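You operate a simulated robot arm through the tools that you are given. There is no shell and no other tool. Be economical: measure what you need, move in short steps, check, and stop when the job is done.

The job below is to be done with a simulated robot arm. You get a single attempt, and the scene is never put back.

JOB
Check the end play and fit the matching blue disc under the cover.
Fine: read the play with the blue lever first, keep the clamp locked, refit the cover and lift again; the other discs and the pieces beside the mat stay.

It is judged by the outcome, as a careful person would: the job done as asked, and still so three seconds after it is handed in. It fails if anything else is knocked over, pushed out of place, dropped, spilled or broken. A push-on lid holds only when it is set on centred and level and pressed home; a screw cap is set on level and turned clockwise until tight.

ROBOT AND FRAMES
A 7-joint arm with a two-finger parallel gripper, fixed in place. Base frame: the origin is at the foot of the arm, x ahead of it, y to its left, z up; the work surface is at about z = 0. Lengths are in m, angles in rad, forces in N, time in s.
With the tool pointing down near the work surface it reaches from about 0.24 to 0.62 m from the base axis. Its first joint turns from -1.152 to 1.152 rad. Payload 2.6 kg.
The TCP is the grasp point between the finger pads, 0.03 m short of the fingertips. In the tool frame z runs along the fingers and y along their closing line. Largest opening 0.094 m; finger width 0.028, thickness 0.01; the body of the gripper, 0.05 by 0.096 m, starts 0.055 m behind the TCP.
Orientation is that of the tool frame in the base frame, as [roll, pitch, yaw] about the fixed x, y, z axes, in that order (R = Rz(yaw) Ry(pitch) Rx(roll)). With the fingers straight down and closing along the base's y, the tool's x points along the base's -x, its y along +y and its z along -z.

CONTROLS
- The arm moves only by the tool move_arm. Its argument "targets" is a list of rows, each a list of 7 numbers: the shift along the tool's x, y, z in m, then the turn, a rotation vector about the tool's x, y, z in rad, then the finger opening in m, from 0 to 0.094. In form: [[tx, ty, tz, rx, ry, rz, fingers], ...]. A call has 1 to 10 rows; each row is the pose to reach, as a shift and turn from the pose commanded when the call began, along the tool's axes at that moment. Rows are played at 5 a second. More than 0.05 m and 0.15 rad between two rows, or a gripper value outside its range, and nothing of the call is played. Where a pose cannot be reached the arm comes as near as it can. A force on the tool above 40 N (or 10 N above the force at the start of the call, whichever is more), or a blocked arm, ends the call early, and 0.2 s more pass. Each finger travels about 0.072 m/s and halts on what it meets, pressing with about 23 N; the grip force reading is that of the motor and also rises with nothing between the fingers. The clock runs only during rows and for 0.2 s after the last one: add rows that repeat a pose to give the fingers time. It gives the time, the measured TCP pose, the force on the tool (base axes), the opening and the grip force at its end, in the units of the frame above (readings bear some noise).
- Cameras (640 x 400 px; columns grow to the right, rows downward): "scene" is fixed at [0.0376, 0.4245, 0.6036]; the picture's right is [-0.81, -0.59, 0.00], its down [-0.23, 0.32, -0.92] and it looks along [0.54, -0.74, -0.39] (base axes); focal length 368 px, centre (320, 200). "wrist" rides on the gripper at [0.076, 0.014, -0.103] in the tool frame; the picture's right is [-0.18, 0.98, 0.00], its down [-0.75, -0.14, -0.64] and it looks along [-0.63, -0.12, 0.77] (tool axes); focal length 243 px, centre (320, 200). There is no depth. A picture from a camera that has moved, and an enlarged one, comes with that camera's place and axes in the base frame and with its lens. The place of the scene camera against the robot may be out by one fixed shift of up to 0.025 m in any direction.
- capture(camera): a new picture of that camera. It takes no simulated time.
- enlarge(camera, box): a new picture of the part [left, top, right, bottom] of that camera's present view, enlarged. It takes no simulated time.
- sign_off(): hands the job in; it is judged then, once.

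Work in short steps. Places have to be worked out from the pictures, the camera data and where the tool is seen: move nearer, look again, correct. Check each grasp and each placing, and mend what went wrong. You have 120 turns and 76 pictures in all, those below and enlarged ones among them. Open the gripper and draw the arm clear of the work before you hand the job in, unless the task says otherwise; then end with one line.

The tools are called after "Call:" by a JSON object that holds its "name" and its "arguments". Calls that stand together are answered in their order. move_arm: Moves the arm, as the interface text tells. Its arguments: {"type":"object","properties":{"targets":{"type":"array","items":{"type":"array","items":{"type":"number"}}}},"required":["targets"]} The other tools are called the same way: capture (camera) takes a picture; enlarge (camera, box) takes an enlarged picture of a part of a camera's view; sign_off () hands the job in.

At the start:

```text
clock: 0.0
eef_pos: [0.3372, -0.1078, 0.4371]
orientation: [-3.141, 0.0, 3.141]
ft_force: [0.1, 0.4, -0.1]
finger_gap: 0.094
finger_force: 0.0
```

scene: 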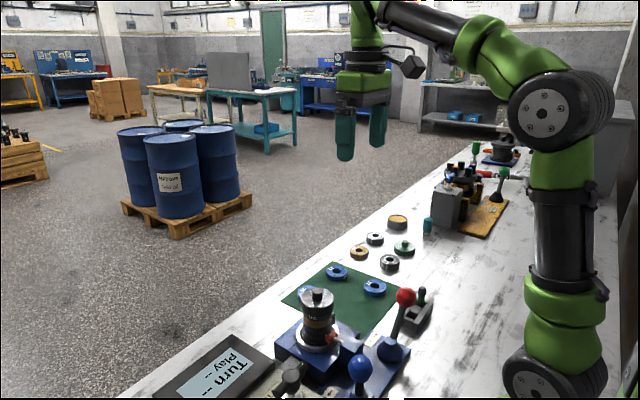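
wrist: 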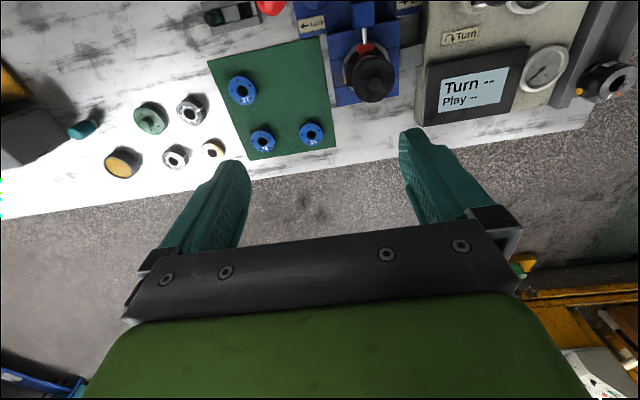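

I start by looking closely at the fixture, the discs and the display.

Call:
{"name": "enlarge", "arguments": {"camera": "wrist", "box": [200, 0, 420, 165]}}

Call:
{"name": "enlarge", "arguments": {"camera": "scene", "box": [160, 240, 440, 400]}}

Call:
{"name": "enlarge", "arguments": {"camera": "wrist", "box": [380, 0, 640, 150]}}

```text
2.42 times, centred on (310, 82) of wrist
camera zoom: at [0.2607, -0.0924, 0.5404], right [0.18, 0.98, 0.0], down [0.75, -0.14, 0.64], along [0.63, -0.12, -0.77], focal length 588 px, centre (344, 485)
```

zoom: 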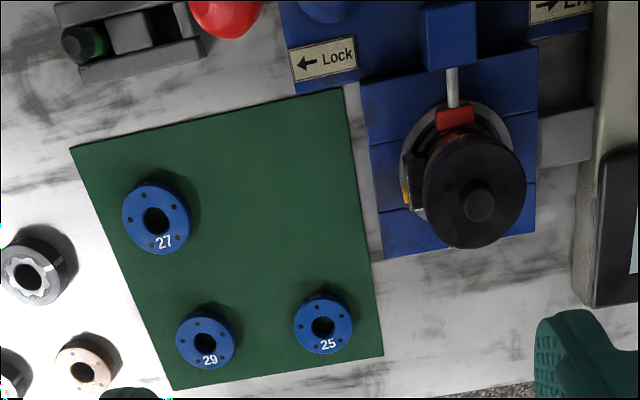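

```text
2.29 times, centred on (300, 320) of scene
camera zoom: at [0.0376, 0.4245, 0.6036], right [-0.81, -0.59, 0.0], down [-0.23, 0.32, -0.92], along [0.54, -0.74, -0.39], focal length 841 px, centre (366, -74)
```

zoom: 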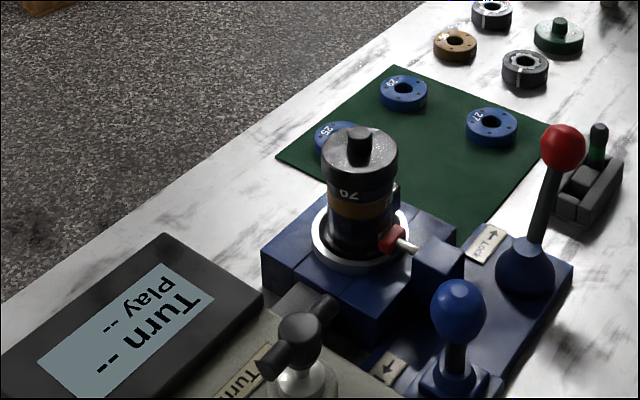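

```text
2.46 times, centred on (510, 75) of wrist
camera zoom: at [0.2607, -0.0924, 0.5404], right [0.18, 0.98, 0.0], down [0.75, -0.14, 0.64], along [0.63, -0.12, -0.77], focal length 597 px, centre (-148, 508)
```

zoom: 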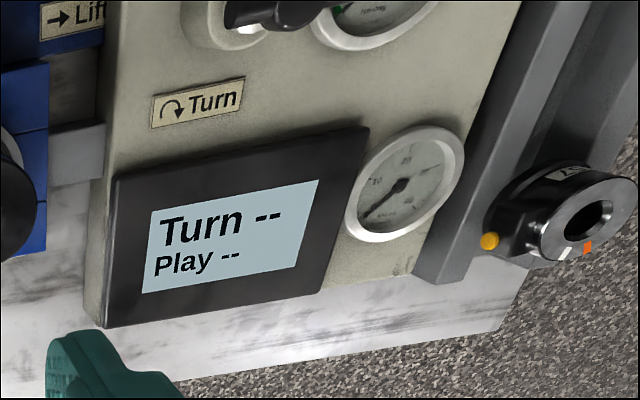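

The levers lie nearer the base than the view. I move the tool back and to the left to see them.

Call:
{"name": "move_arm", "arguments": {"targets": [[0.04, 0.03, 0, 0, 0, 0, 0.094], [0.08, 0.06, 0, 0, 0, 0, 0.094], [0.1, 0.1, 0, 0, 0, 0, 0.094]]}}

Call:
{"name": "capture", "arguments": {"camera": "wrist"}}

Call:
{"name": "capture", "arguments": {"camera": "scene"}}

```text
clock: 0.8
eef_pos: [0.2371, -0.0072, 0.4368]
orientation: [3.141, 0.002, 3.139]
ft_force: [-0.1, 0.4, -0.6]
finger_gap: 0.0938
finger_force: 0.2
```

```text
70 pictures are left
camera wrist: at [0.1599, 0.0083, 0.5399], right [0.18, 0.98, 0.0], down [0.75, -0.14, 0.64], along [0.63, -0.12, -0.77], focal length 243 px, centre (320, 200)
```

wrist: 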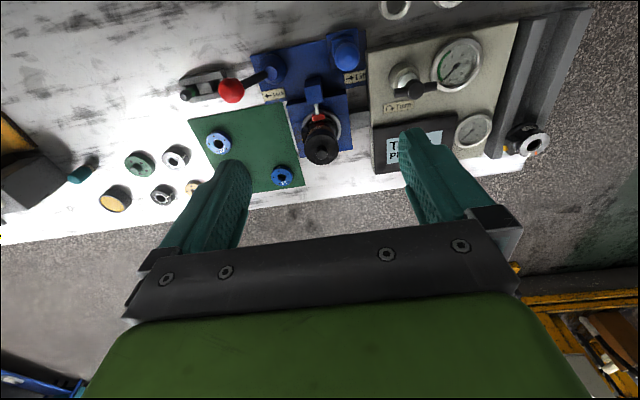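

```text
69 pictures are left
```

scene: 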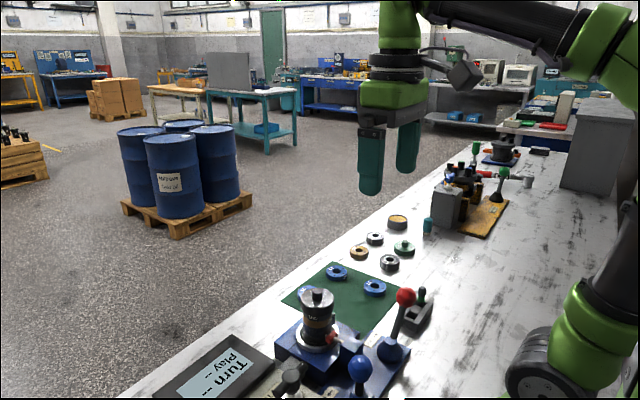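

Call:
{"name": "enlarge", "arguments": {"camera": "wrist", "box": [170, 15, 370, 190]}}

Call:
{"name": "enlarge", "arguments": {"camera": "wrist", "box": [330, 10, 530, 185]}}

Call:
{"name": "enlarge", "arguments": {"camera": "scene", "box": [250, 270, 440, 400]}}

```text
2.29 times, centred on (270, 102) of wrist
camera zoom: at [0.1599, 0.0083, 0.5399], right [0.18, 0.98, 0.0], down [0.75, -0.14, 0.64], along [0.63, -0.12, -0.77], focal length 555 px, centre (434, 423)
```

zoom: 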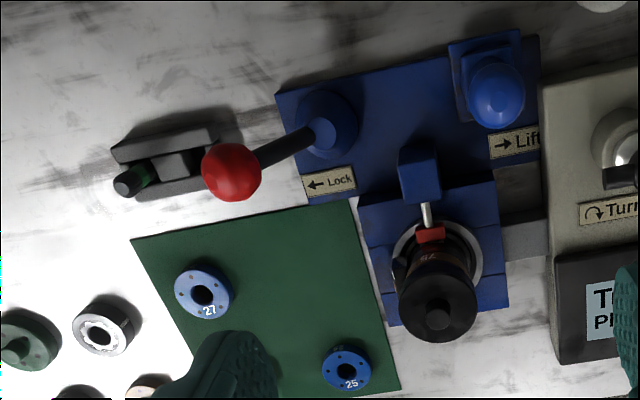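

```text
2.29 times, centred on (430, 98) of wrist
camera zoom: at [0.1599, 0.0083, 0.5399], right [0.18, 0.98, 0.0], down [0.75, -0.14, 0.64], along [0.63, -0.12, -0.77], focal length 555 px, centre (69, 434)
```

zoom: 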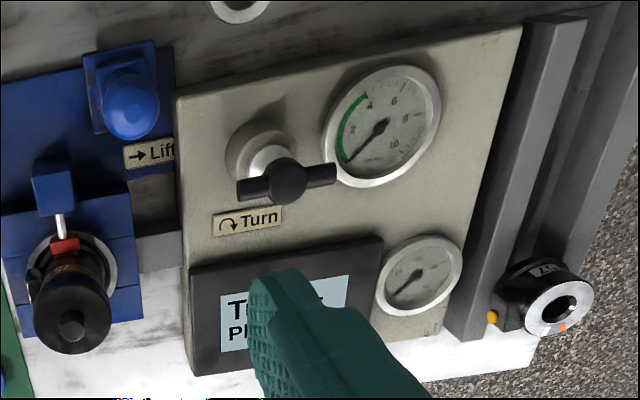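

```text
3.08 times, centred on (345, 335) of scene
camera zoom: at [0.0376, 0.4244, 0.6036], right [-0.81, -0.59, 0.0], down [-0.23, 0.32, -0.92], along [0.54, -0.74, -0.39], focal length 1132 px, centre (243, -215)
```

zoom: 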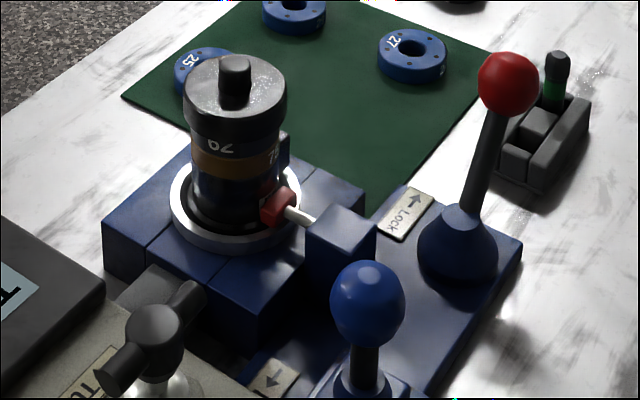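

The red lever points to Lock, and the blue lever's ball is estimated near (0.245, 0.037, 0.09). I descend above it with open fingers to refine that.

Call:
{"name": "move_arm", "arguments": {"targets": [[-0.008, 0.02, 0.04, 0, 0, 0, 0.094], [-0.008, 0.044, 0.08, 0, 0, 0, 0.094], [-0.008, 0.044, 0.125, 0, 0, 0, 0.094], [-0.008, 0.044, 0.17, 0, 0, 0, 0.094], [-0.008, 0.044, 0.21, 0, 0, 0, 0.094], [-0.008, 0.044, 0.23, 0, 0, 0, 0.094]]}}

Call:
{"name": "capture", "arguments": {"camera": "wrist"}}

Call:
{"name": "capture", "arguments": {"camera": "scene"}}

```text
clock: 2.2
eef_pos: [0.2447, 0.0362, 0.2075]
orientation: [3.141, -0.001, 3.141]
ft_force: [-0.4, -0.3, -0.8]
finger_gap: 0.0941
finger_force: 0.1
```

```text
65 pictures are left
camera wrist: at [0.1685, 0.0514, 0.3103], right [0.18, 0.98, 0.0], down [0.75, -0.14, 0.64], along [0.63, -0.12, -0.77], focal length 243 px, centre (320, 200)
```

wrist: 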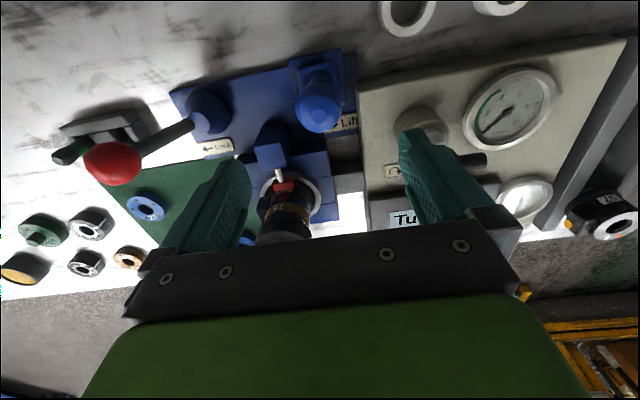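

```text
64 pictures are left
```

scene: 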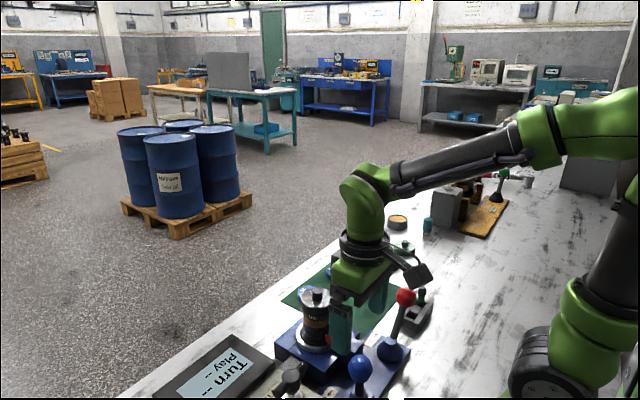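

Two wrist views put the ball near (0.244, 0.037, 0.075) with a radius of about 0.02. I close the fingers, drop on its −y side, and will then push toward +y, the Lift direction.

Call:
{"name": "move_arm", "arguments": {"targets": [[0, -0.045, 0, 0, 0, 0, 0.06], [0, -0.045, 0.03, 0, 0, 0, 0.03], [0, -0.045, 0.06, 0, 0, 0, 0.0], [0, -0.045, 0.09, 0, 0, 0, 0.0], [0, -0.045, 0.11, 0, 0, 0, 0.0], [0, -0.045, 0.125, 0, 0, 0, 0.0]]}}

Call:
{"name": "capture", "arguments": {"camera": "wrist"}}

Call:
{"name": "capture", "arguments": {"camera": "scene"}}

```text
clock: 3.6
eef_pos: [0.2451, -0.009, 0.0837]
orientation: [3.142, 0.001, -3.14]
ft_force: [-0.5, 0.7, 0.4]
finger_gap: 0.0
finger_force: 22.4
```

```text
63 pictures are left
camera wrist: at [0.1689, 0.0062, 0.185], right [0.18, 0.98, 0.0], down [0.75, -0.14, 0.64], along [0.63, -0.12, -0.77], focal length 243 px, centre (320, 200)
```

wrist: 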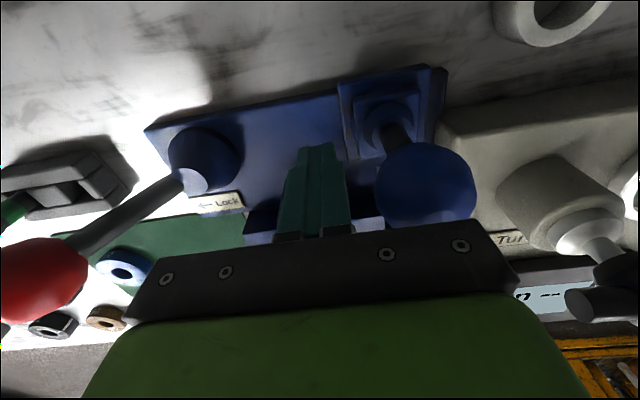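

```text
62 pictures are left
```

scene: 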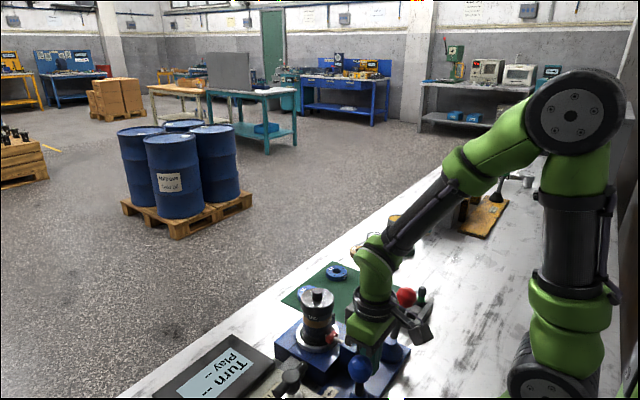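

This view refines the ball to (0.234, 0.037, 0.106). I push it along +y in small steps.

Call:
{"name": "move_arm", "arguments": {"targets": [[0.006, 0.01, 0, 0, 0, 0, 0], [0.006, 0.02, 0.003, 0, 0, 0, 0], [0.006, 0.03, 0.005, 0, 0, 0, 0], [0.006, 0.038, 0.005, 0, 0, 0, 0]]}}

Call:
{"name": "capture", "arguments": {"camera": "scene"}}

Call:
{"name": "capture", "arguments": {"camera": "wrist"}}

```text
clock: 4.6
eef_pos: [0.2396, 0.0295, 0.0769]
orientation: [-3.142, -0.001, 3.141]
ft_force: [0.1, -2.3, -2.1]
finger_gap: 0.0
finger_force: 22.4
```

```text
61 pictures are left
```

scene: 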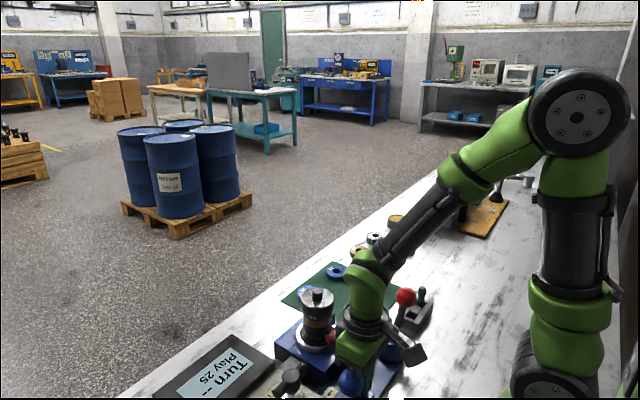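

```text
60 pictures are left
camera wrist: at [0.1627, 0.0447, 0.1806], right [0.18, 0.98, 0.0], down [0.75, -0.14, 0.64], along [0.63, -0.12, -0.77], focal length 243 px, centre (320, 200)
```

wrist: 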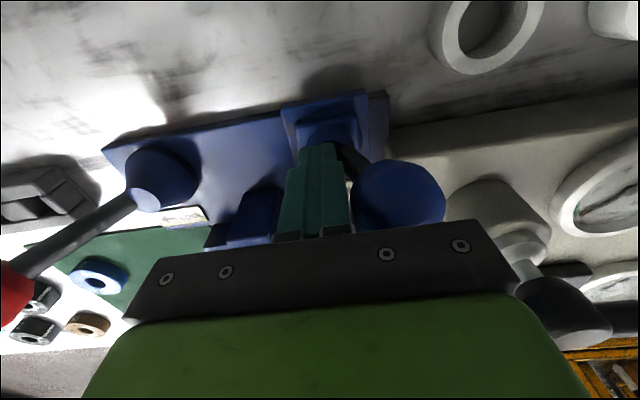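

The display now shows Play 25. I push a little further to see whether the reading has reached its final value.

Call:
{"name": "move_arm", "arguments": {"targets": [[0, 0.006, 0.002, 0, 0, 0, 0], [0, 0.012, 0.003, 0, 0, 0, 0], [0, 0.012, 0.003, 0, 0, 0, 0]]}}

Call:
{"name": "enlarge", "arguments": {"camera": "scene", "box": [150, 270, 430, 400]}}

```text
clock: 5.2
eef_pos: [0.2402, 0.0338, 0.0759]
orientation: [-3.135, 0.0, 3.134]
ft_force: [0.3, -7.4, 2.3]
finger_gap: 0.0001
finger_force: 23.3
stopped in row 2: the force on the tool passed its limit (the readings are from after the stop); the commanded pose is now the measured one
```

```text
2.29 times, centred on (290, 335) of scene
camera zoom: at [0.0376, 0.4245, 0.6036], right [-0.81, -0.59, 0.0], down [-0.23, 0.32, -0.92], along [0.54, -0.74, -0.39], focal length 841 px, centre (389, -109)
```

zoom: 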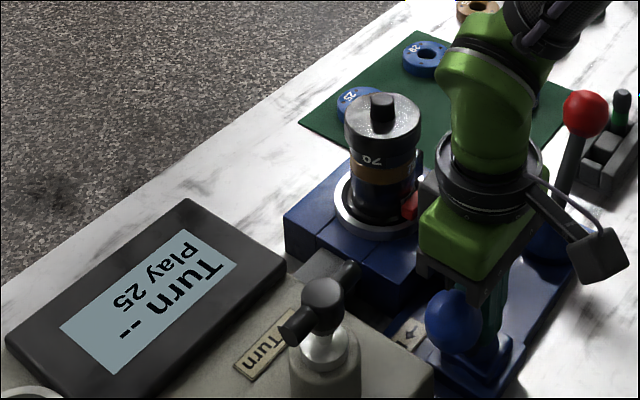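

The lever hit its stop and the reading stays at Play 25. I back off, see whether the lever returns, then rise for a look at the cover and its markings.

Call:
{"name": "move_arm", "arguments": {"targets": [[0, -0.02, 0, 0, 0, 0, 0], [0, -0.05, 0, 0, 0, 0, 0], [0, -0.05, 0.0, 0, 0, 0, 0], [0, -0.05, -0.04, 0, 0, 0, 0], [0, -0.05, -0.08, 0, 0, 0, 0.02], [0, -0.05, -0.12, 0, 0, 0, 0.04], [0, -0.05, -0.15, 0, 0, 0, 0.06]]}}

Call:
{"name": "capture", "arguments": {"camera": "wrist"}}

Call:
{"name": "enlarge", "arguments": {"camera": "scene", "box": [150, 270, 430, 400]}}

```text
clock: 6.8
eef_pos: [0.2398, -0.0131, 0.2275]
orientation: [-3.136, 0.0, 3.136]
ft_force: [-0.4, 0.2, -0.9]
finger_gap: 0.0601
finger_force: 0.1
```

```text
58 pictures are left
camera wrist: at [0.1636, 0.0024, 0.3294], right [0.19, 0.98, 0.0], down [0.75, -0.14, 0.64], along [0.63, -0.12, -0.77], focal length 243 px, centre (320, 200)
```

wrist: 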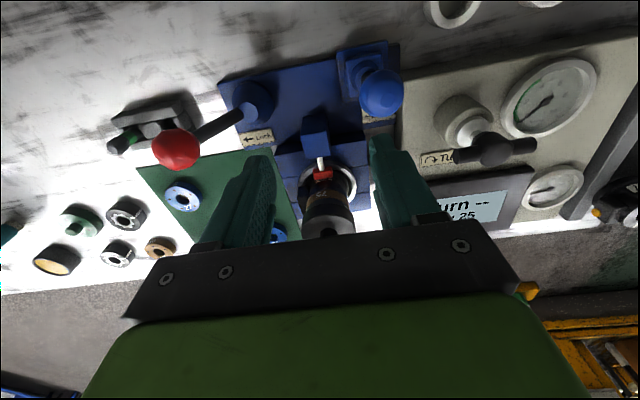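

```text
2.29 times, centred on (290, 335) of scene
camera zoom: at [0.0376, 0.4245, 0.6036], right [-0.81, -0.59, 0.0], down [-0.23, 0.32, -0.92], along [0.54, -0.74, -0.39], focal length 841 px, centre (389, -109)
```

zoom: 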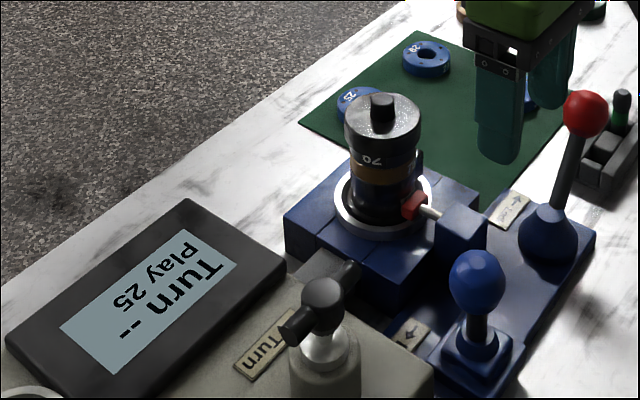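

The lever sprang back and the reading held at 25. Now I read the cover's markings.

Call:
{"name": "enlarge", "arguments": {"camera": "scene", "box": [285, 280, 365, 355]}}

Call:
{"name": "enlarge", "arguments": {"camera": "wrist", "box": [285, 130, 385, 245]}}

```text
5.33 times, centred on (325, 318) of scene
camera zoom: at [0.0376, 0.4245, 0.6036], right [-0.81, -0.59, 0.0], down [-0.23, 0.32, -0.92], along [0.54, -0.74, -0.39], focal length 1962 px, centre (293, -427)
```

zoom: 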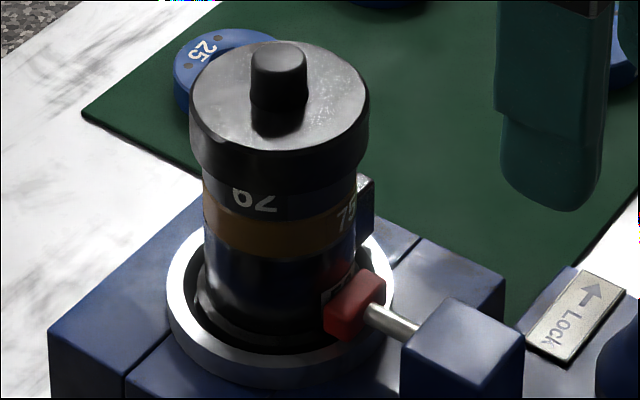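

```text
3.48 times, centred on (335, 188) of wrist
camera zoom: at [0.1636, 0.0024, 0.3294], right [0.19, 0.98, 0.0], down [0.75, -0.14, 0.64], along [0.63, -0.12, -0.77], focal length 844 px, centre (268, 244)
```

zoom: 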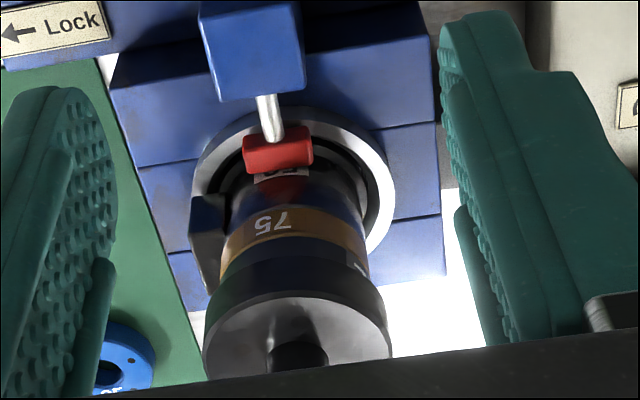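

The play is 25, so disc 25 matches. Next I move above the cover's knob, around (0.375, -0.028, top 0.14), to refine its place.

Call:
{"name": "move_arm", "arguments": {"targets": [[-0.04, 0, -0.01, 0, 0, 0, 0.07], [-0.085, -0.01, -0.01, 0, 0, 0, 0.09], [-0.12, -0.015, -0.01, 0, 0, 0, 0.09], [-0.135, -0.015, 0.0, 0, 0, 0, 0.09]]}}

Call:
{"name": "capture", "arguments": {"camera": "wrist"}}

Call:
{"name": "enlarge", "arguments": {"camera": "scene", "box": [200, 210, 420, 360]}}

```text
clock: 7.8
eef_pos: [0.3751, -0.0296, 0.2246]
orientation: [-3.138, 0.002, 3.137]
ft_force: [-0.2, 0.8, -0.9]
finger_gap: 0.0899
finger_force: 0.1
```

```text
54 pictures are left
camera wrist: at [0.2982, -0.0133, 0.328], right [0.19, 0.98, 0.0], down [0.75, -0.14, 0.64], along [0.63, -0.12, -0.77], focal length 243 px, centre (320, 200)
```

wrist: 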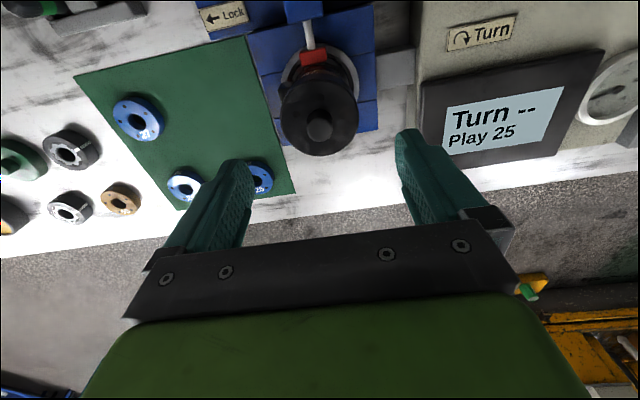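

```text
2.67 times, centred on (310, 285) of scene
camera zoom: at [0.0376, 0.4245, 0.6036], right [-0.81, -0.59, 0.0], down [-0.23, 0.32, -0.92], along [0.54, -0.74, -0.39], focal length 981 px, centre (347, -27)
```

zoom: 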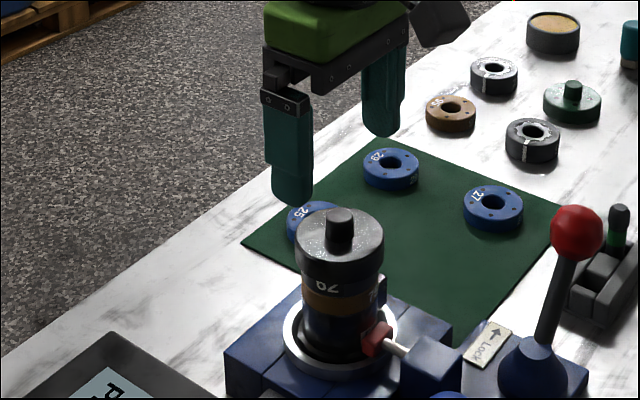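

The knob top is at (0.3735, -0.0286, about 0.147) and about 0.022 across. I descend astride the knob so the fingertips end near its base.

Call:
{"name": "move_arm", "arguments": {"targets": [[0.0015, 0.001, 0.02, 0, 0, 0, 0.06], [0.0015, 0.001, 0.045, 0, 0, 0, 0.045], [0.0015, 0.001, 0.06, 0, 0, 0, 0.045], [0.0015, 0.001, 0.065, 0, 0, 0, 0.045]]}}

Call:
{"name": "enlarge", "arguments": {"camera": "scene", "box": [270, 250, 370, 360]}}

Call:
{"name": "capture", "arguments": {"camera": "wrist"}}

```text
clock: 8.7
eef_pos: [0.372, -0.028, 0.1685]
orientation: [-3.137, 0.008, 3.134]
ft_force: [-1.8, -0.4, 3.3]
finger_gap: 0.0448
finger_force: 0.1
stopped in row 4: the force on the tool passed its limit (the readings are from after the stop); the commanded pose is now the measured one
```

```text
3.64 times, centred on (320, 305) of scene
camera zoom: at [0.0375, 0.4245, 0.6036], right [-0.81, -0.59, 0.0], down [-0.23, 0.32, -0.92], along [0.54, -0.74, -0.39], focal length 1338 px, centre (320, -182)
```

zoom: 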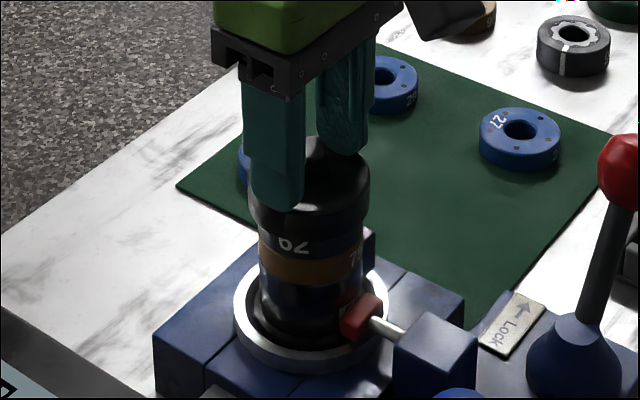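

```text
51 pictures are left
camera wrist: at [0.2962, -0.0121, 0.2701], right [0.19, 0.98, 0.0], down [0.75, -0.14, 0.65], along [0.64, -0.13, -0.76], focal length 243 px, centre (320, 200)
```

wrist: 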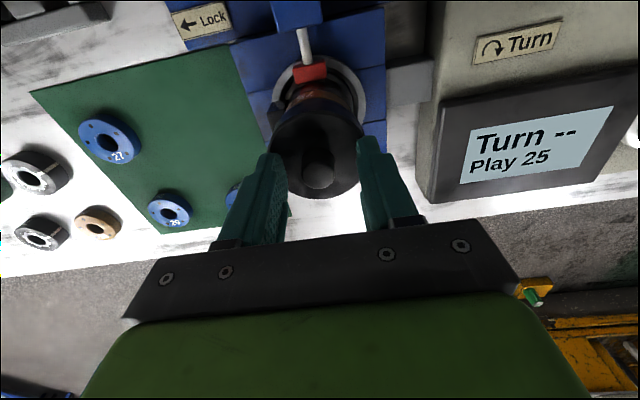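

The tips touched the cover's top at z about 0.138. I back off 2 mm, level the tool and close on the knob.

Call:
{"name": "move_arm", "arguments": {"targets": [[-0.001, 0, -0.003, -0.004, 0.008, -0.007, 0.045], [-0.001, 0, -0.003, -0.004, 0.008, -0.007, 0.02], [-0.001, 0, -0.003, -0.004, 0.008, -0.007, 0.0], [-0.001, 0, -0.003, -0.004, 0.008, -0.007, 0.0]]}}

Call:
{"name": "capture", "arguments": {"camera": "wrist"}}

```text
clock: 9.7
eef_pos: [0.3752, -0.0275, 0.1709]
orientation: [-3.14, 0.0, 3.139]
ft_force: [-0.6, -3.7, 1.2]
finger_gap: 0.0189
finger_force: 23.3
```

```text
50 pictures are left
camera wrist: at [0.298, -0.0132, 0.2736], right [0.19, 0.98, 0.0], down [0.75, -0.14, 0.64], along [0.63, -0.12, -0.77], focal length 243 px, centre (320, 200)
```

wrist: 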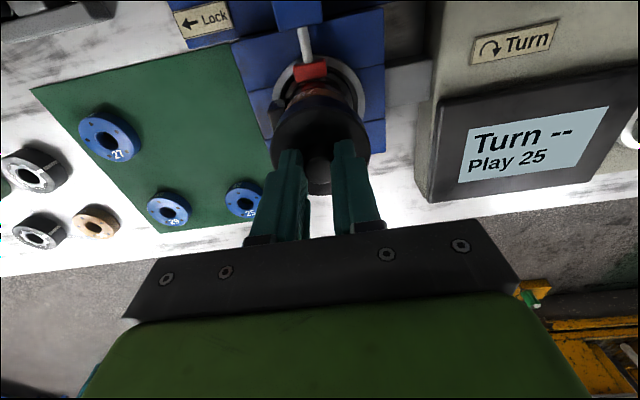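

I hold the knob with a 0.019 gap and lift gently to see whether the cover simply pulls off.

Call:
{"name": "move_arm", "arguments": {"targets": [[0, -0.001, -0.003, 0, 0, 0, 0.0], [0, -0.001, -0.007, 0, 0, 0, 0.0], [0, -0.001, -0.012, 0, 0, 0, 0.0]]}}

Call:
{"name": "enlarge", "arguments": {"camera": "scene", "box": [270, 250, 370, 360]}}

```text
clock: 10.5
eef_pos: [0.3746, -0.0295, 0.1827]
orientation: [3.141, -0.003, 3.141]
ft_force: [-0.2, 0.0, -3.0]
finger_gap: 0.0192
finger_force: 22.5
```

```text
3.64 times, centred on (320, 305) of scene
camera zoom: at [0.0376, 0.4245, 0.6036], right [-0.81, -0.59, 0.0], down [-0.23, 0.32, -0.92], along [0.54, -0.74, -0.39], focal length 1338 px, centre (320, -182)
```

zoom: 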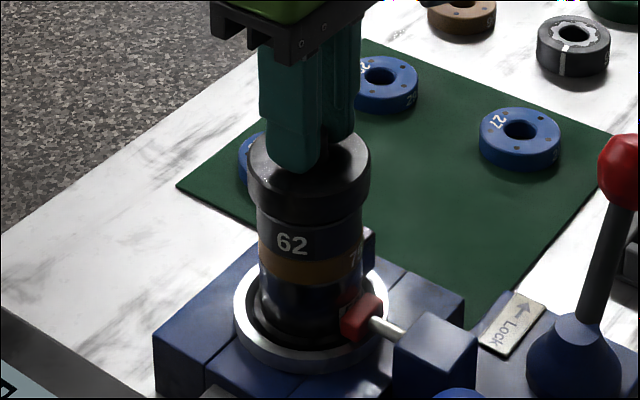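

The cover comes off freely. I lift it fully clear and look at it, planning to park it on the free quarter of the mat near (0.375, -0.165).

Call:
{"name": "move_arm", "arguments": {"targets": [[0, 0, -0.03, 0, 0, 0, 0.0], [0, 0, -0.06, 0, 0, 0, 0.0], [0, 0, -0.09, 0, 0, 0, 0.0]]}}

Call:
{"name": "enlarge", "arguments": {"camera": "scene", "box": [260, 200, 400, 360]}}

Call:
{"name": "capture", "arguments": {"camera": "wrist"}}

```text
clock: 11.3
eef_pos: [0.3739, -0.029, 0.2729]
orientation: [-3.141, -0.003, 3.139]
ft_force: [0.3, 0.5, -3.1]
finger_gap: 0.0189
finger_force: 23.0
```

```text
2.50 times, centred on (330, 280) of scene
camera zoom: at [0.0376, 0.4245, 0.6036], right [-0.81, -0.59, 0.0], down [-0.23, 0.32, -0.92], along [0.54, -0.74, -0.39], focal length 920 px, centre (295, 0)
```

zoom: 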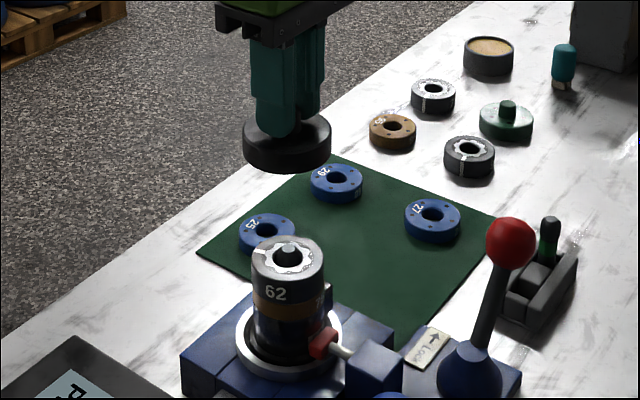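

```text
47 pictures are left
camera wrist: at [0.2976, -0.014, 0.3756], right [0.18, 0.98, 0.0], down [0.75, -0.14, 0.64], along [0.63, -0.12, -0.77], focal length 243 px, centre (320, 200)
```

wrist: 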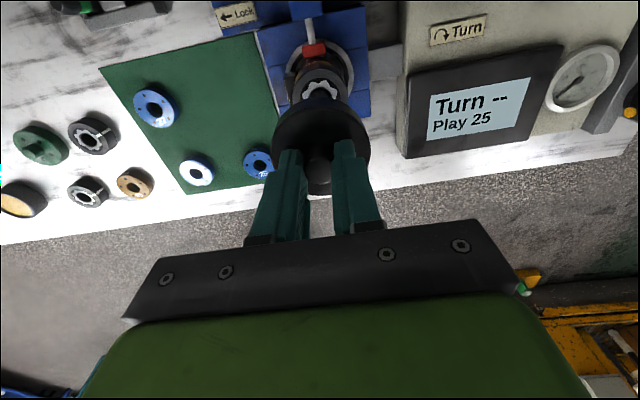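

Call:
{"name": "enlarge", "arguments": {"camera": "scene", "box": [305, 285, 365, 335]}}

Call:
{"name": "enlarge", "arguments": {"camera": "scene", "box": [330, 215, 470, 310]}}

```text
8.00 times, centred on (335, 310) of scene
camera zoom: at [0.0376, 0.4245, 0.6036], right [-0.81, -0.59, 0.0], down [-0.23, 0.32, -0.92], along [0.54, -0.74, -0.39], focal length 2943 px, centre (200, -680)
```

zoom: 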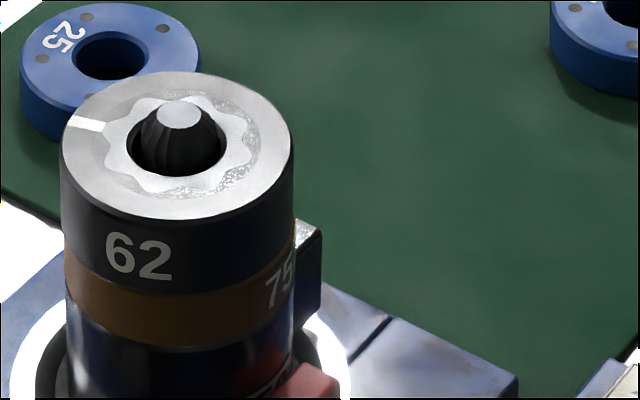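

```text
4.21 times, centred on (400, 262) of scene
camera zoom: at [0.0376, 0.4245, 0.6036], right [-0.81, -0.59, 0.0], down [-0.23, 0.32, -0.92], along [0.54, -0.74, -0.39], focal length 1549 px, centre (-17, -63)
```

zoom: 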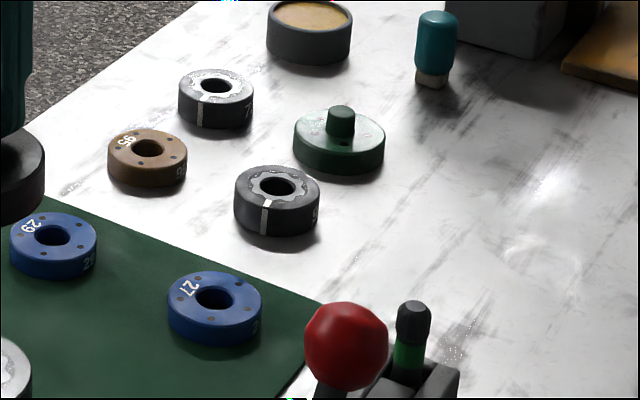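

The stack is a centre post with ring 62 on top; the disc goes on that post. I park the cover on the mat at about (0.375, -0.165), first above, then down.

Call:
{"name": "move_arm", "arguments": {"targets": [[0, -0.045, 0, 0, 0, 0, 0], [0, -0.09, 0.0, 0, 0, 0, 0], [0, -0.136, 0.0, 0, 0, 0, 0], [0, -0.136, 0.045, 0, 0, 0, 0], [0, -0.136, 0.09, 0, 0, 0, 0], [0, -0.136, 0.13, 0, 0, 0, 0], [0, -0.136, 0.17, 0, 0, 0, 0], [0, -0.136, 0.19, 0, 0, 0, 0]]}}

Call:
{"name": "enlarge", "arguments": {"camera": "scene", "box": [260, 200, 440, 360]}}

Call:
{"name": "capture", "arguments": {"camera": "wrist"}}

```text
clock: 13.1
eef_pos: [0.3729, -0.1659, 0.0819]
orientation: [3.141, -0.002, 3.14]
ft_force: [-0.6, 0.0, -2.6]
finger_gap: 0.019
finger_force: 22.9
```

```text
2.50 times, centred on (350, 280) of scene
camera zoom: at [0.0376, 0.4244, 0.6036], right [-0.81, -0.59, 0.0], down [-0.23, 0.32, -0.92], along [0.54, -0.74, -0.39], focal length 920 px, centre (245, 0)
```

zoom: 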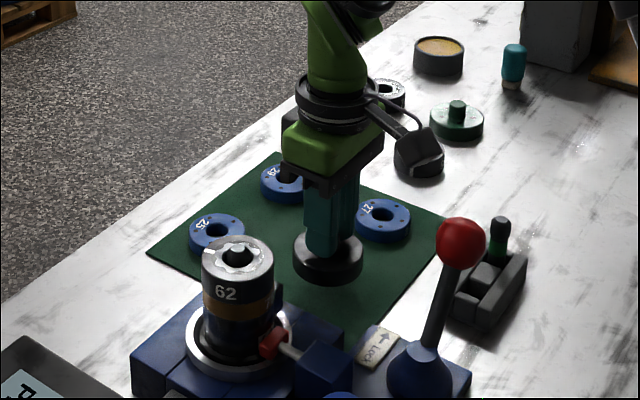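

```text
43 pictures are left
camera wrist: at [0.297, -0.151, 0.184], right [0.19, 0.98, 0.0], down [0.75, -0.14, 0.64], along [0.63, -0.12, -0.77], focal length 243 px, centre (320, 200)
```

wrist: 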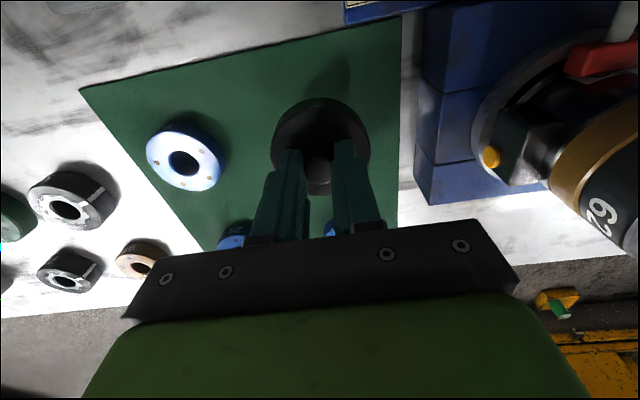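

The cover hangs above clear mat. I lower it in small steps and watch the force.

Call:
{"name": "move_arm", "arguments": {"targets": [[0, 0, 0.005, 0, 0, 0, 0], [0, 0, 0.01, 0, 0, 0, 0], [0, 0, 0.015, 0, 0, 0, 0]]}}

```text
clock: 13.9
eef_pos: [0.374, -0.1648, 0.0663]
orientation: [3.139, -0.001, 3.14]
ft_force: [0.5, -0.1, -2.8]
finger_gap: 0.0186
finger_force: 23.1
```

Call:
{"name": "move_arm", "arguments": {"targets": [[0, 0, 0.003, 0, 0, 0, 0], [0, 0, 0.006, 0, 0, 0, 0], [0, 0, 0.008, 0, 0, 0, 0]]}}

Call:
{"name": "enlarge", "arguments": {"camera": "scene", "box": [320, 260, 420, 325]}}

```text
clock: 14.7
eef_pos: [0.3745, -0.1659, 0.0591]
orientation: [3.14, -0.003, -3.141]
ft_force: [-0.3, 0.6, -3.1]
finger_gap: 0.0193
finger_force: 22.8
```

```text
6.15 times, centred on (370, 292) of scene
camera zoom: at [0.0376, 0.4244, 0.6036], right [-0.81, -0.59, 0.0], down [-0.23, 0.32, -0.92], along [0.54, -0.74, -0.39], focal length 2264 px, centre (12, -369)
```

zoom: 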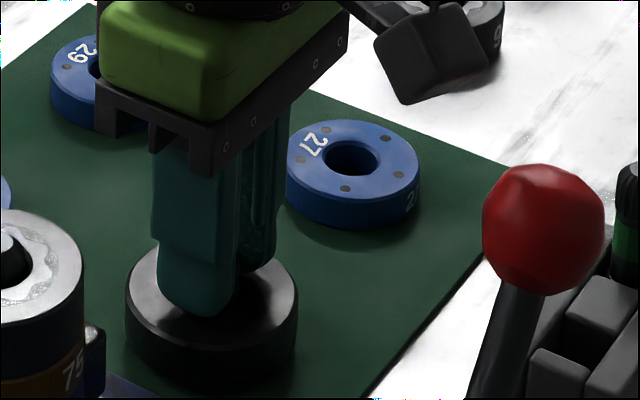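

It is nearly touching, so I continue in millimetre steps.

Call:
{"name": "move_arm", "arguments": {"targets": [[0, 0, 0.0015, 0, 0, 0, 0], [0, 0, 0.003, 0, 0, 0, 0], [0, 0, 0.0045, 0, 0, 0, 0]]}}

```text
clock: 15.5
eef_pos: [0.3731, -0.1669, 0.0553]
orientation: [3.141, -0.001, 3.141]
ft_force: [-0.2, -0.5, -3.2]
finger_gap: 0.019
finger_force: 22.5
```

Call:
{"name": "move_arm", "arguments": {"targets": [[0, 0, 0.0015, 0, 0, 0, 0], [0, 0, 0.003, 0, 0, 0, 0], [0, 0, 0.0045, 0, 0, 0, 0]]}}

```text
clock: 16.3
eef_pos: [0.3745, -0.1658, 0.0522]
orientation: [-3.14, 0.004, 3.14]
ft_force: [-5.6, 3.6, 19.7]
finger_gap: 0.0188
finger_force: 22.7
```

It made contact at TCP z of about 0.052. I relieve the pressure, open the fingers and rise.

Call:
{"name": "move_arm", "arguments": {"targets": [[0, 0, -0.002, 0, 0, 0, 0], [0, 0, -0.002, 0, 0, 0, 0.02], [0, 0, -0.002, 0, 0, 0, 0.04], [0, 0, -0.002, 0, 0, 0, 0.045], [0, 0, -0.03, 0, 0, 0, 0.045], [0, 0, -0.07, 0, 0, 0, 0.07], [0, 0, -0.1, 0, 0, 0, 0.07]]}}

Call:
{"name": "capture", "arguments": {"camera": "wrist"}}

```text
clock: 17.9
eef_pos: [0.3746, -0.1652, 0.1498]
orientation: [-3.14, -0.002, 3.142]
ft_force: [0.0, -1.4, 0.7]
finger_gap: 0.0702
finger_force: 0.1
```

```text
41 pictures are left
camera wrist: at [0.2977, -0.1493, 0.2533], right [0.18, 0.98, 0.0], down [0.75, -0.14, 0.64], along [0.63, -0.12, -0.77], focal length 243 px, centre (320, 200)
```

wrist: 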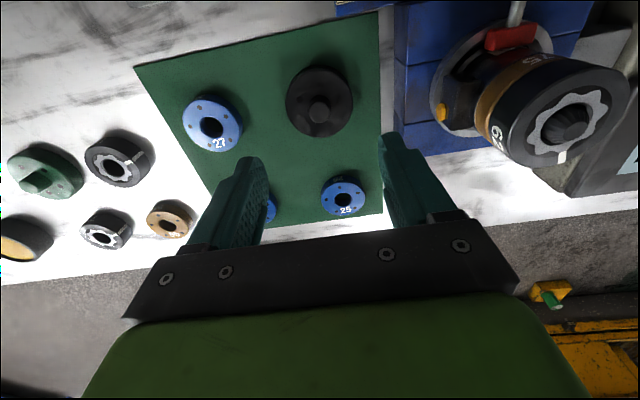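

The cover is parked safely. Disc 25 is around (0.488, -0.153), and I go above it.

Call:
{"name": "move_arm", "arguments": {"targets": [[-0.04, 0.004, 0.0, 0, 0, 0, 0.08], [-0.08, 0.008, 0.0, 0, 0, 0, 0.08], [-0.114, 0.012, 0.0, 0, 0, 0, 0.08], [-0.114, 0.012, 0.05, 0, 0, 0, 0.08]]}}

Call:
{"name": "capture", "arguments": {"camera": "wrist"}}

```text
clock: 18.9
eef_pos: [0.4887, -0.152, 0.0999]
orientation: [3.141, 0.0, 3.142]
ft_force: [0.2, 0.1, 0.0]
finger_gap: 0.0799
finger_force: 0.0
```

```text
40 pictures are left
camera wrist: at [0.4127, -0.1364, 0.2029], right [0.18, 0.98, 0.0], down [0.75, -0.14, 0.64], along [0.63, -0.12, -0.77], focal length 243 px, centre (320, 200)
```

wrist: 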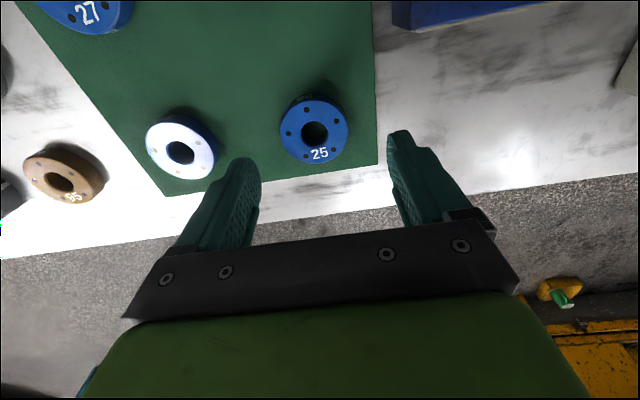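

The disc centre is about (0.495, -0.157), diameter about 0.056. I descend astride it with the tips at roughly z 0.010.

Call:
{"name": "move_arm", "arguments": {"targets": [[-0.006, -0.005, 0.02, 0, 0, 0, 0.08], [-0.006, -0.005, 0.04, 0, 0, 0, 0.08], [-0.006, -0.005, 0.055, 0, 0, 0, 0.08], [-0.006, -0.005, 0.06, 0, 0, 0, 0.08]]}}

Call:
{"name": "capture", "arguments": {"camera": "wrist"}}

Call:
{"name": "enlarge", "arguments": {"camera": "scene", "box": [270, 250, 370, 320]}}

```text
clock: 19.9
eef_pos: [0.4943, -0.158, 0.0394]
orientation: [3.14, -0.001, 3.141]
ft_force: [-1.3, 0.1, -0.9]
finger_gap: 0.08
finger_force: 0.1
```

```text
39 pictures are left
camera wrist: at [0.4178, -0.1428, 0.1429], right [0.19, 0.98, 0.0], down [0.75, -0.14, 0.64], along [0.63, -0.12, -0.77], focal length 243 px, centre (320, 200)
```

wrist: 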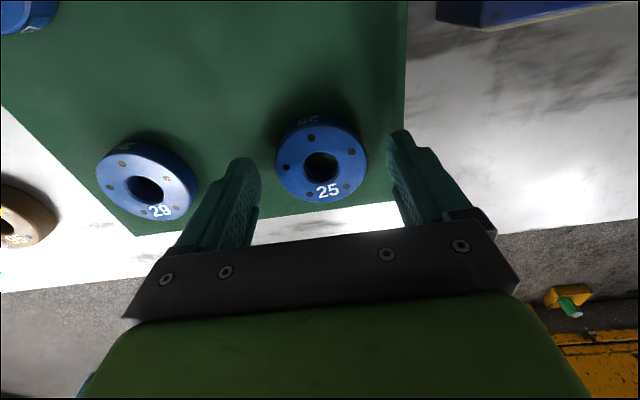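

```text
5.71 times, centred on (320, 285) of scene
camera zoom: at [0.0376, 0.4245, 0.6036], right [-0.81, -0.59, 0.0], down [-0.23, 0.32, -0.92], along [0.54, -0.74, -0.39], focal length 2102 px, centre (320, -286)
```

zoom: 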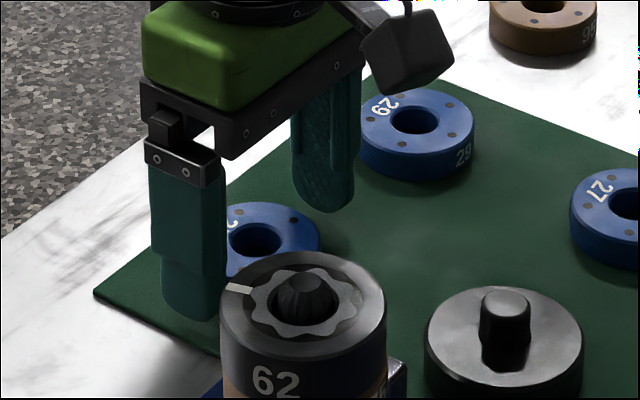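

The disc centre is (0.494, -0.157) with its top at about 0.019, so the tool is centred on it. I close the fingers.

Call:
{"name": "move_arm", "arguments": {"targets": [[0, 0, 0, 0, 0, 0, 0.065], [0, 0, 0, 0, 0, 0, 0.05], [0, 0, 0, 0, 0, 0, 0.045], [0, 0, 0, 0, 0, 0, 0.045]]}}

Call:
{"name": "capture", "arguments": {"camera": "wrist"}}

```text
clock: 20.9
eef_pos: [0.4942, -0.1566, 0.0418]
orientation: [3.141, -0.002, 3.139]
ft_force: [0.7, 1.0, 0.8]
finger_gap: 0.0555
finger_force: 23.1
```

```text
37 pictures are left
camera wrist: at [0.4178, -0.1428, 0.143], right [0.18, 0.98, 0.0], down [0.75, -0.14, 0.64], along [0.63, -0.12, -0.77], focal length 243 px, centre (320, 200)
```

wrist: 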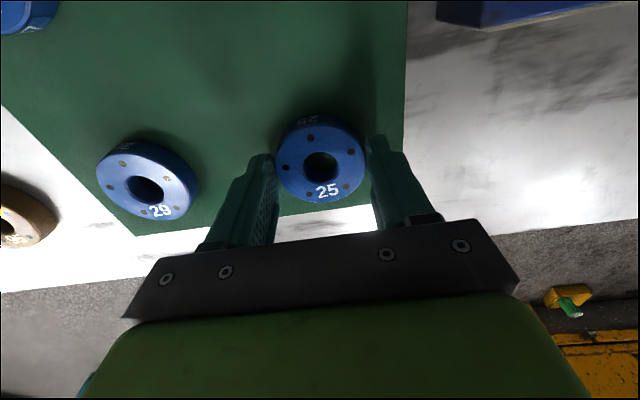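

The disc is gripped with a gap of 0.0555. I lift it and carry it to a spot just behind the post to measure the post's position.

Call:
{"name": "move_arm", "arguments": {"targets": [[0, 0, -0.04, 0, 0, 0, 0.045], [0, 0, -0.085, 0, 0, 0, 0.045], [0, 0, -0.13, 0, 0, 0, 0.045], [0, 0, -0.175, 0, 0, 0, 0.045], [0, 0, -0.2, 0, 0, 0, 0.045], [0.03, 0.035, -0.2, 0, 0, 0, 0.045], [0.06, 0.07, -0.2, 0, 0, 0, 0.045], [0.09, 0.105, -0.2, 0, 0, 0, 0.045], [0.13, 0.128, -0.2, 0, 0, 0, 0.045], [0.16, 0.128, -0.2, 0, 0, 0, 0.045]]}}

Call:
{"name": "capture", "arguments": {"camera": "wrist"}}

Call:
{"name": "enlarge", "arguments": {"camera": "scene", "box": [260, 200, 440, 360]}}

```text
clock: 23.1
eef_pos: [0.3344, -0.0302, 0.2408]
orientation: [-3.141, -0.002, 3.14]
ft_force: [0.6, -0.3, -2.4]
finger_gap: 0.0553
finger_force: 22.9
```

```text
36 pictures are left
camera wrist: at [0.2577, -0.0146, 0.3431], right [0.19, 0.98, 0.0], down [0.75, -0.14, 0.64], along [0.63, -0.12, -0.77], focal length 243 px, centre (320, 200)
```

wrist: 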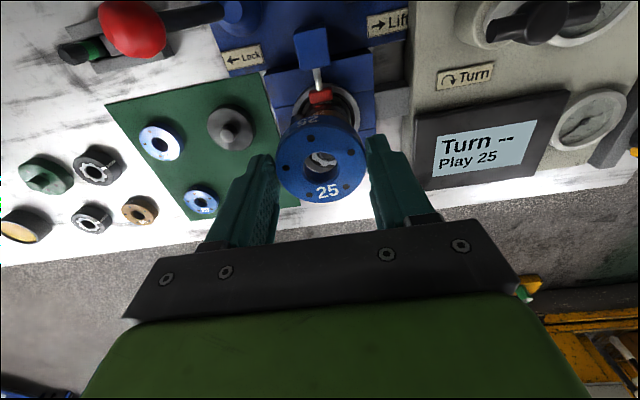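

```text
2.50 times, centred on (350, 280) of scene
camera zoom: at [0.0376, 0.4245, 0.6036], right [-0.81, -0.59, 0.0], down [-0.23, 0.32, -0.92], along [0.54, -0.74, -0.39], focal length 920 px, centre (245, 0)
```

zoom: 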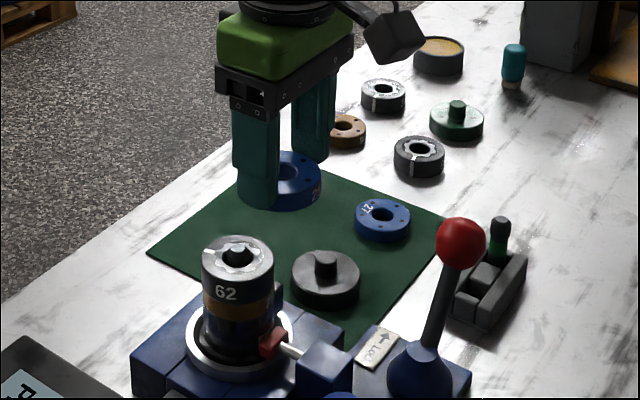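

The post shows through the disc's bore. I zoom in on that.

Call:
{"name": "enlarge", "arguments": {"camera": "wrist", "box": [265, 105, 375, 210]}}

```text
3.81 times, centred on (320, 158) of wrist
camera zoom: at [0.2577, -0.0146, 0.3431], right [0.19, 0.98, 0.0], down [0.75, -0.14, 0.64], along [0.63, -0.12, -0.77], focal length 924 px, centre (320, 362)
```

zoom: 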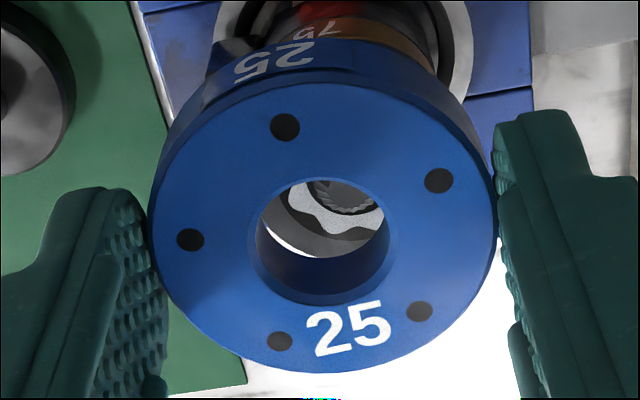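

The bore is about 0.020. For an unobstructed sight of the post I move forward past it, so the camera looks steeply down on it.

Call:
{"name": "move_arm", "arguments": {"targets": [[-0.04, 0, 0, 0, 0, 0, 0.045], [-0.08, 0, 0, 0, 0, 0, 0.045], [-0.08, 0, 0, 0, 0, 0, 0.045]]}}

Call:
{"name": "enlarge", "arguments": {"camera": "wrist", "box": [240, 0, 400, 100]}}

```text
clock: 23.9
eef_pos: [0.4156, -0.0296, 0.2414]
orientation: [3.141, -0.001, 3.14]
ft_force: [0.0, -0.7, -2.0]
finger_gap: 0.0551
finger_force: 22.7
```

```text
4.00 times, centred on (320, 50) of wrist
camera zoom: at [0.3394, -0.015, 0.3434], right [0.18, 0.98, 0.0], down [0.75, -0.14, 0.64], along [0.63, -0.12, -0.77], focal length 970 px, centre (320, 800)
```

zoom: 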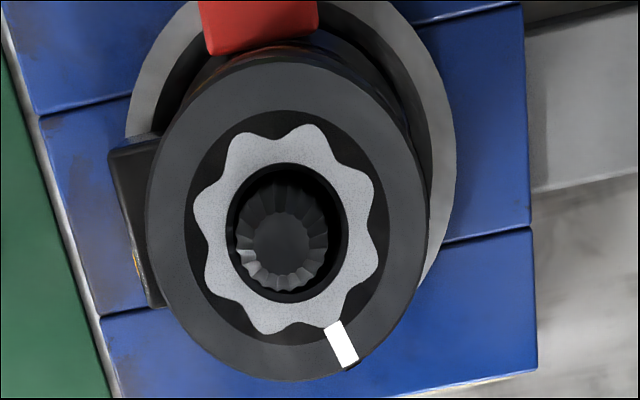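

The post measures (0.374, -0.0293), with the ring top near z 0.126. I move over it and descend to just above the tip.

Call:
{"name": "move_arm", "arguments": {"targets": [[0.0415, 0.0005, 0, 0, 0, 0, 0.045], [0.0415, 0.0005, 0.03, 0, 0, 0, 0.045], [0.0415, 0.0005, 0.05, 0, 0, 0, 0.045], [0.0415, 0.0005, 0.06, 0, 0, 0, 0.045], [0.0415, 0.0005, 0.06, 0, 0, 0, 0.045]]}}

Call:
{"name": "enlarge", "arguments": {"camera": "scene", "box": [280, 260, 360, 330]}}

Call:
{"name": "enlarge", "arguments": {"camera": "wrist", "box": [265, 105, 375, 210]}}

```text
clock: 25.1
eef_pos: [0.3746, -0.0302, 0.1812]
orientation: [3.14, -0.003, 3.138]
ft_force: [0.8, -0.9, -1.8]
finger_gap: 0.0554
finger_force: 23.1
```

```text
5.71 times, centred on (320, 295) of scene
camera zoom: at [0.0376, 0.4245, 0.6036], right [-0.81, -0.59, 0.0], down [-0.23, 0.32, -0.92], along [0.54, -0.74, -0.39], focal length 2102 px, centre (320, -343)
```

zoom: 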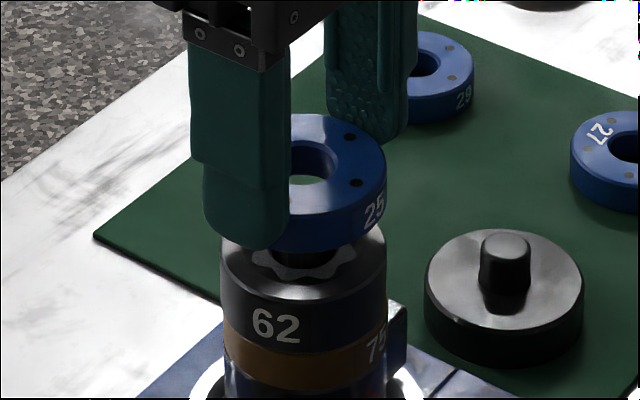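

```text
3.81 times, centred on (320, 158) of wrist
camera zoom: at [0.2968, -0.0145, 0.2834], right [0.19, 0.98, 0.0], down [0.75, -0.14, 0.64], along [0.63, -0.12, -0.77], focal length 924 px, centre (320, 362)
```

zoom: 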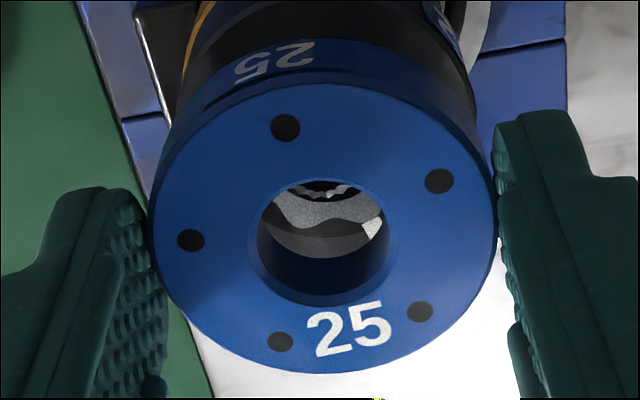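

It is aligned in both views. I lower slowly onto the post while watching the force.

Call:
{"name": "move_arm", "arguments": {"targets": [[0, 0.0005, 0.003, 0, 0, 0, 0.045], [0, 0.0005, 0.006, 0, 0, 0, 0.045], [0, 0.0005, 0.009, 0, 0, 0, 0.045], [0, 0.0005, 0.012, 0, 0, 0, 0.045]]}}

Call:
{"name": "enlarge", "arguments": {"camera": "scene", "box": [280, 260, 360, 330]}}

```text
clock: 26.1
eef_pos: [0.3731, -0.0294, 0.1692]
orientation: [-3.141, -0.003, 3.139]
ft_force: [0.0, 0.4, -2.3]
finger_gap: 0.0551
finger_force: 22.8
```

```text
5.71 times, centred on (320, 295) of scene
camera zoom: at [0.0376, 0.4245, 0.6036], right [-0.81, -0.59, 0.0], down [-0.23, 0.32, -0.92], along [0.54, -0.74, -0.39], focal length 2102 px, centre (320, -343)
```

zoom: 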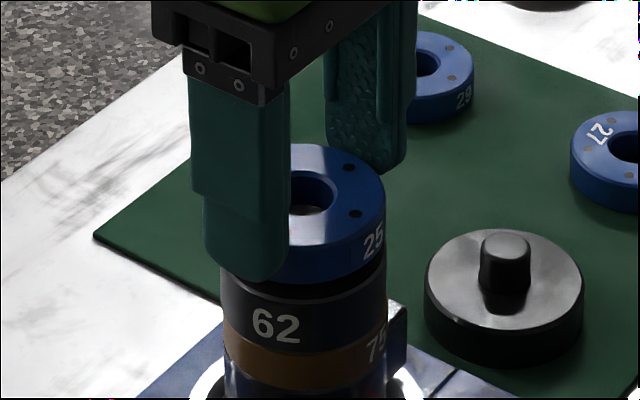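

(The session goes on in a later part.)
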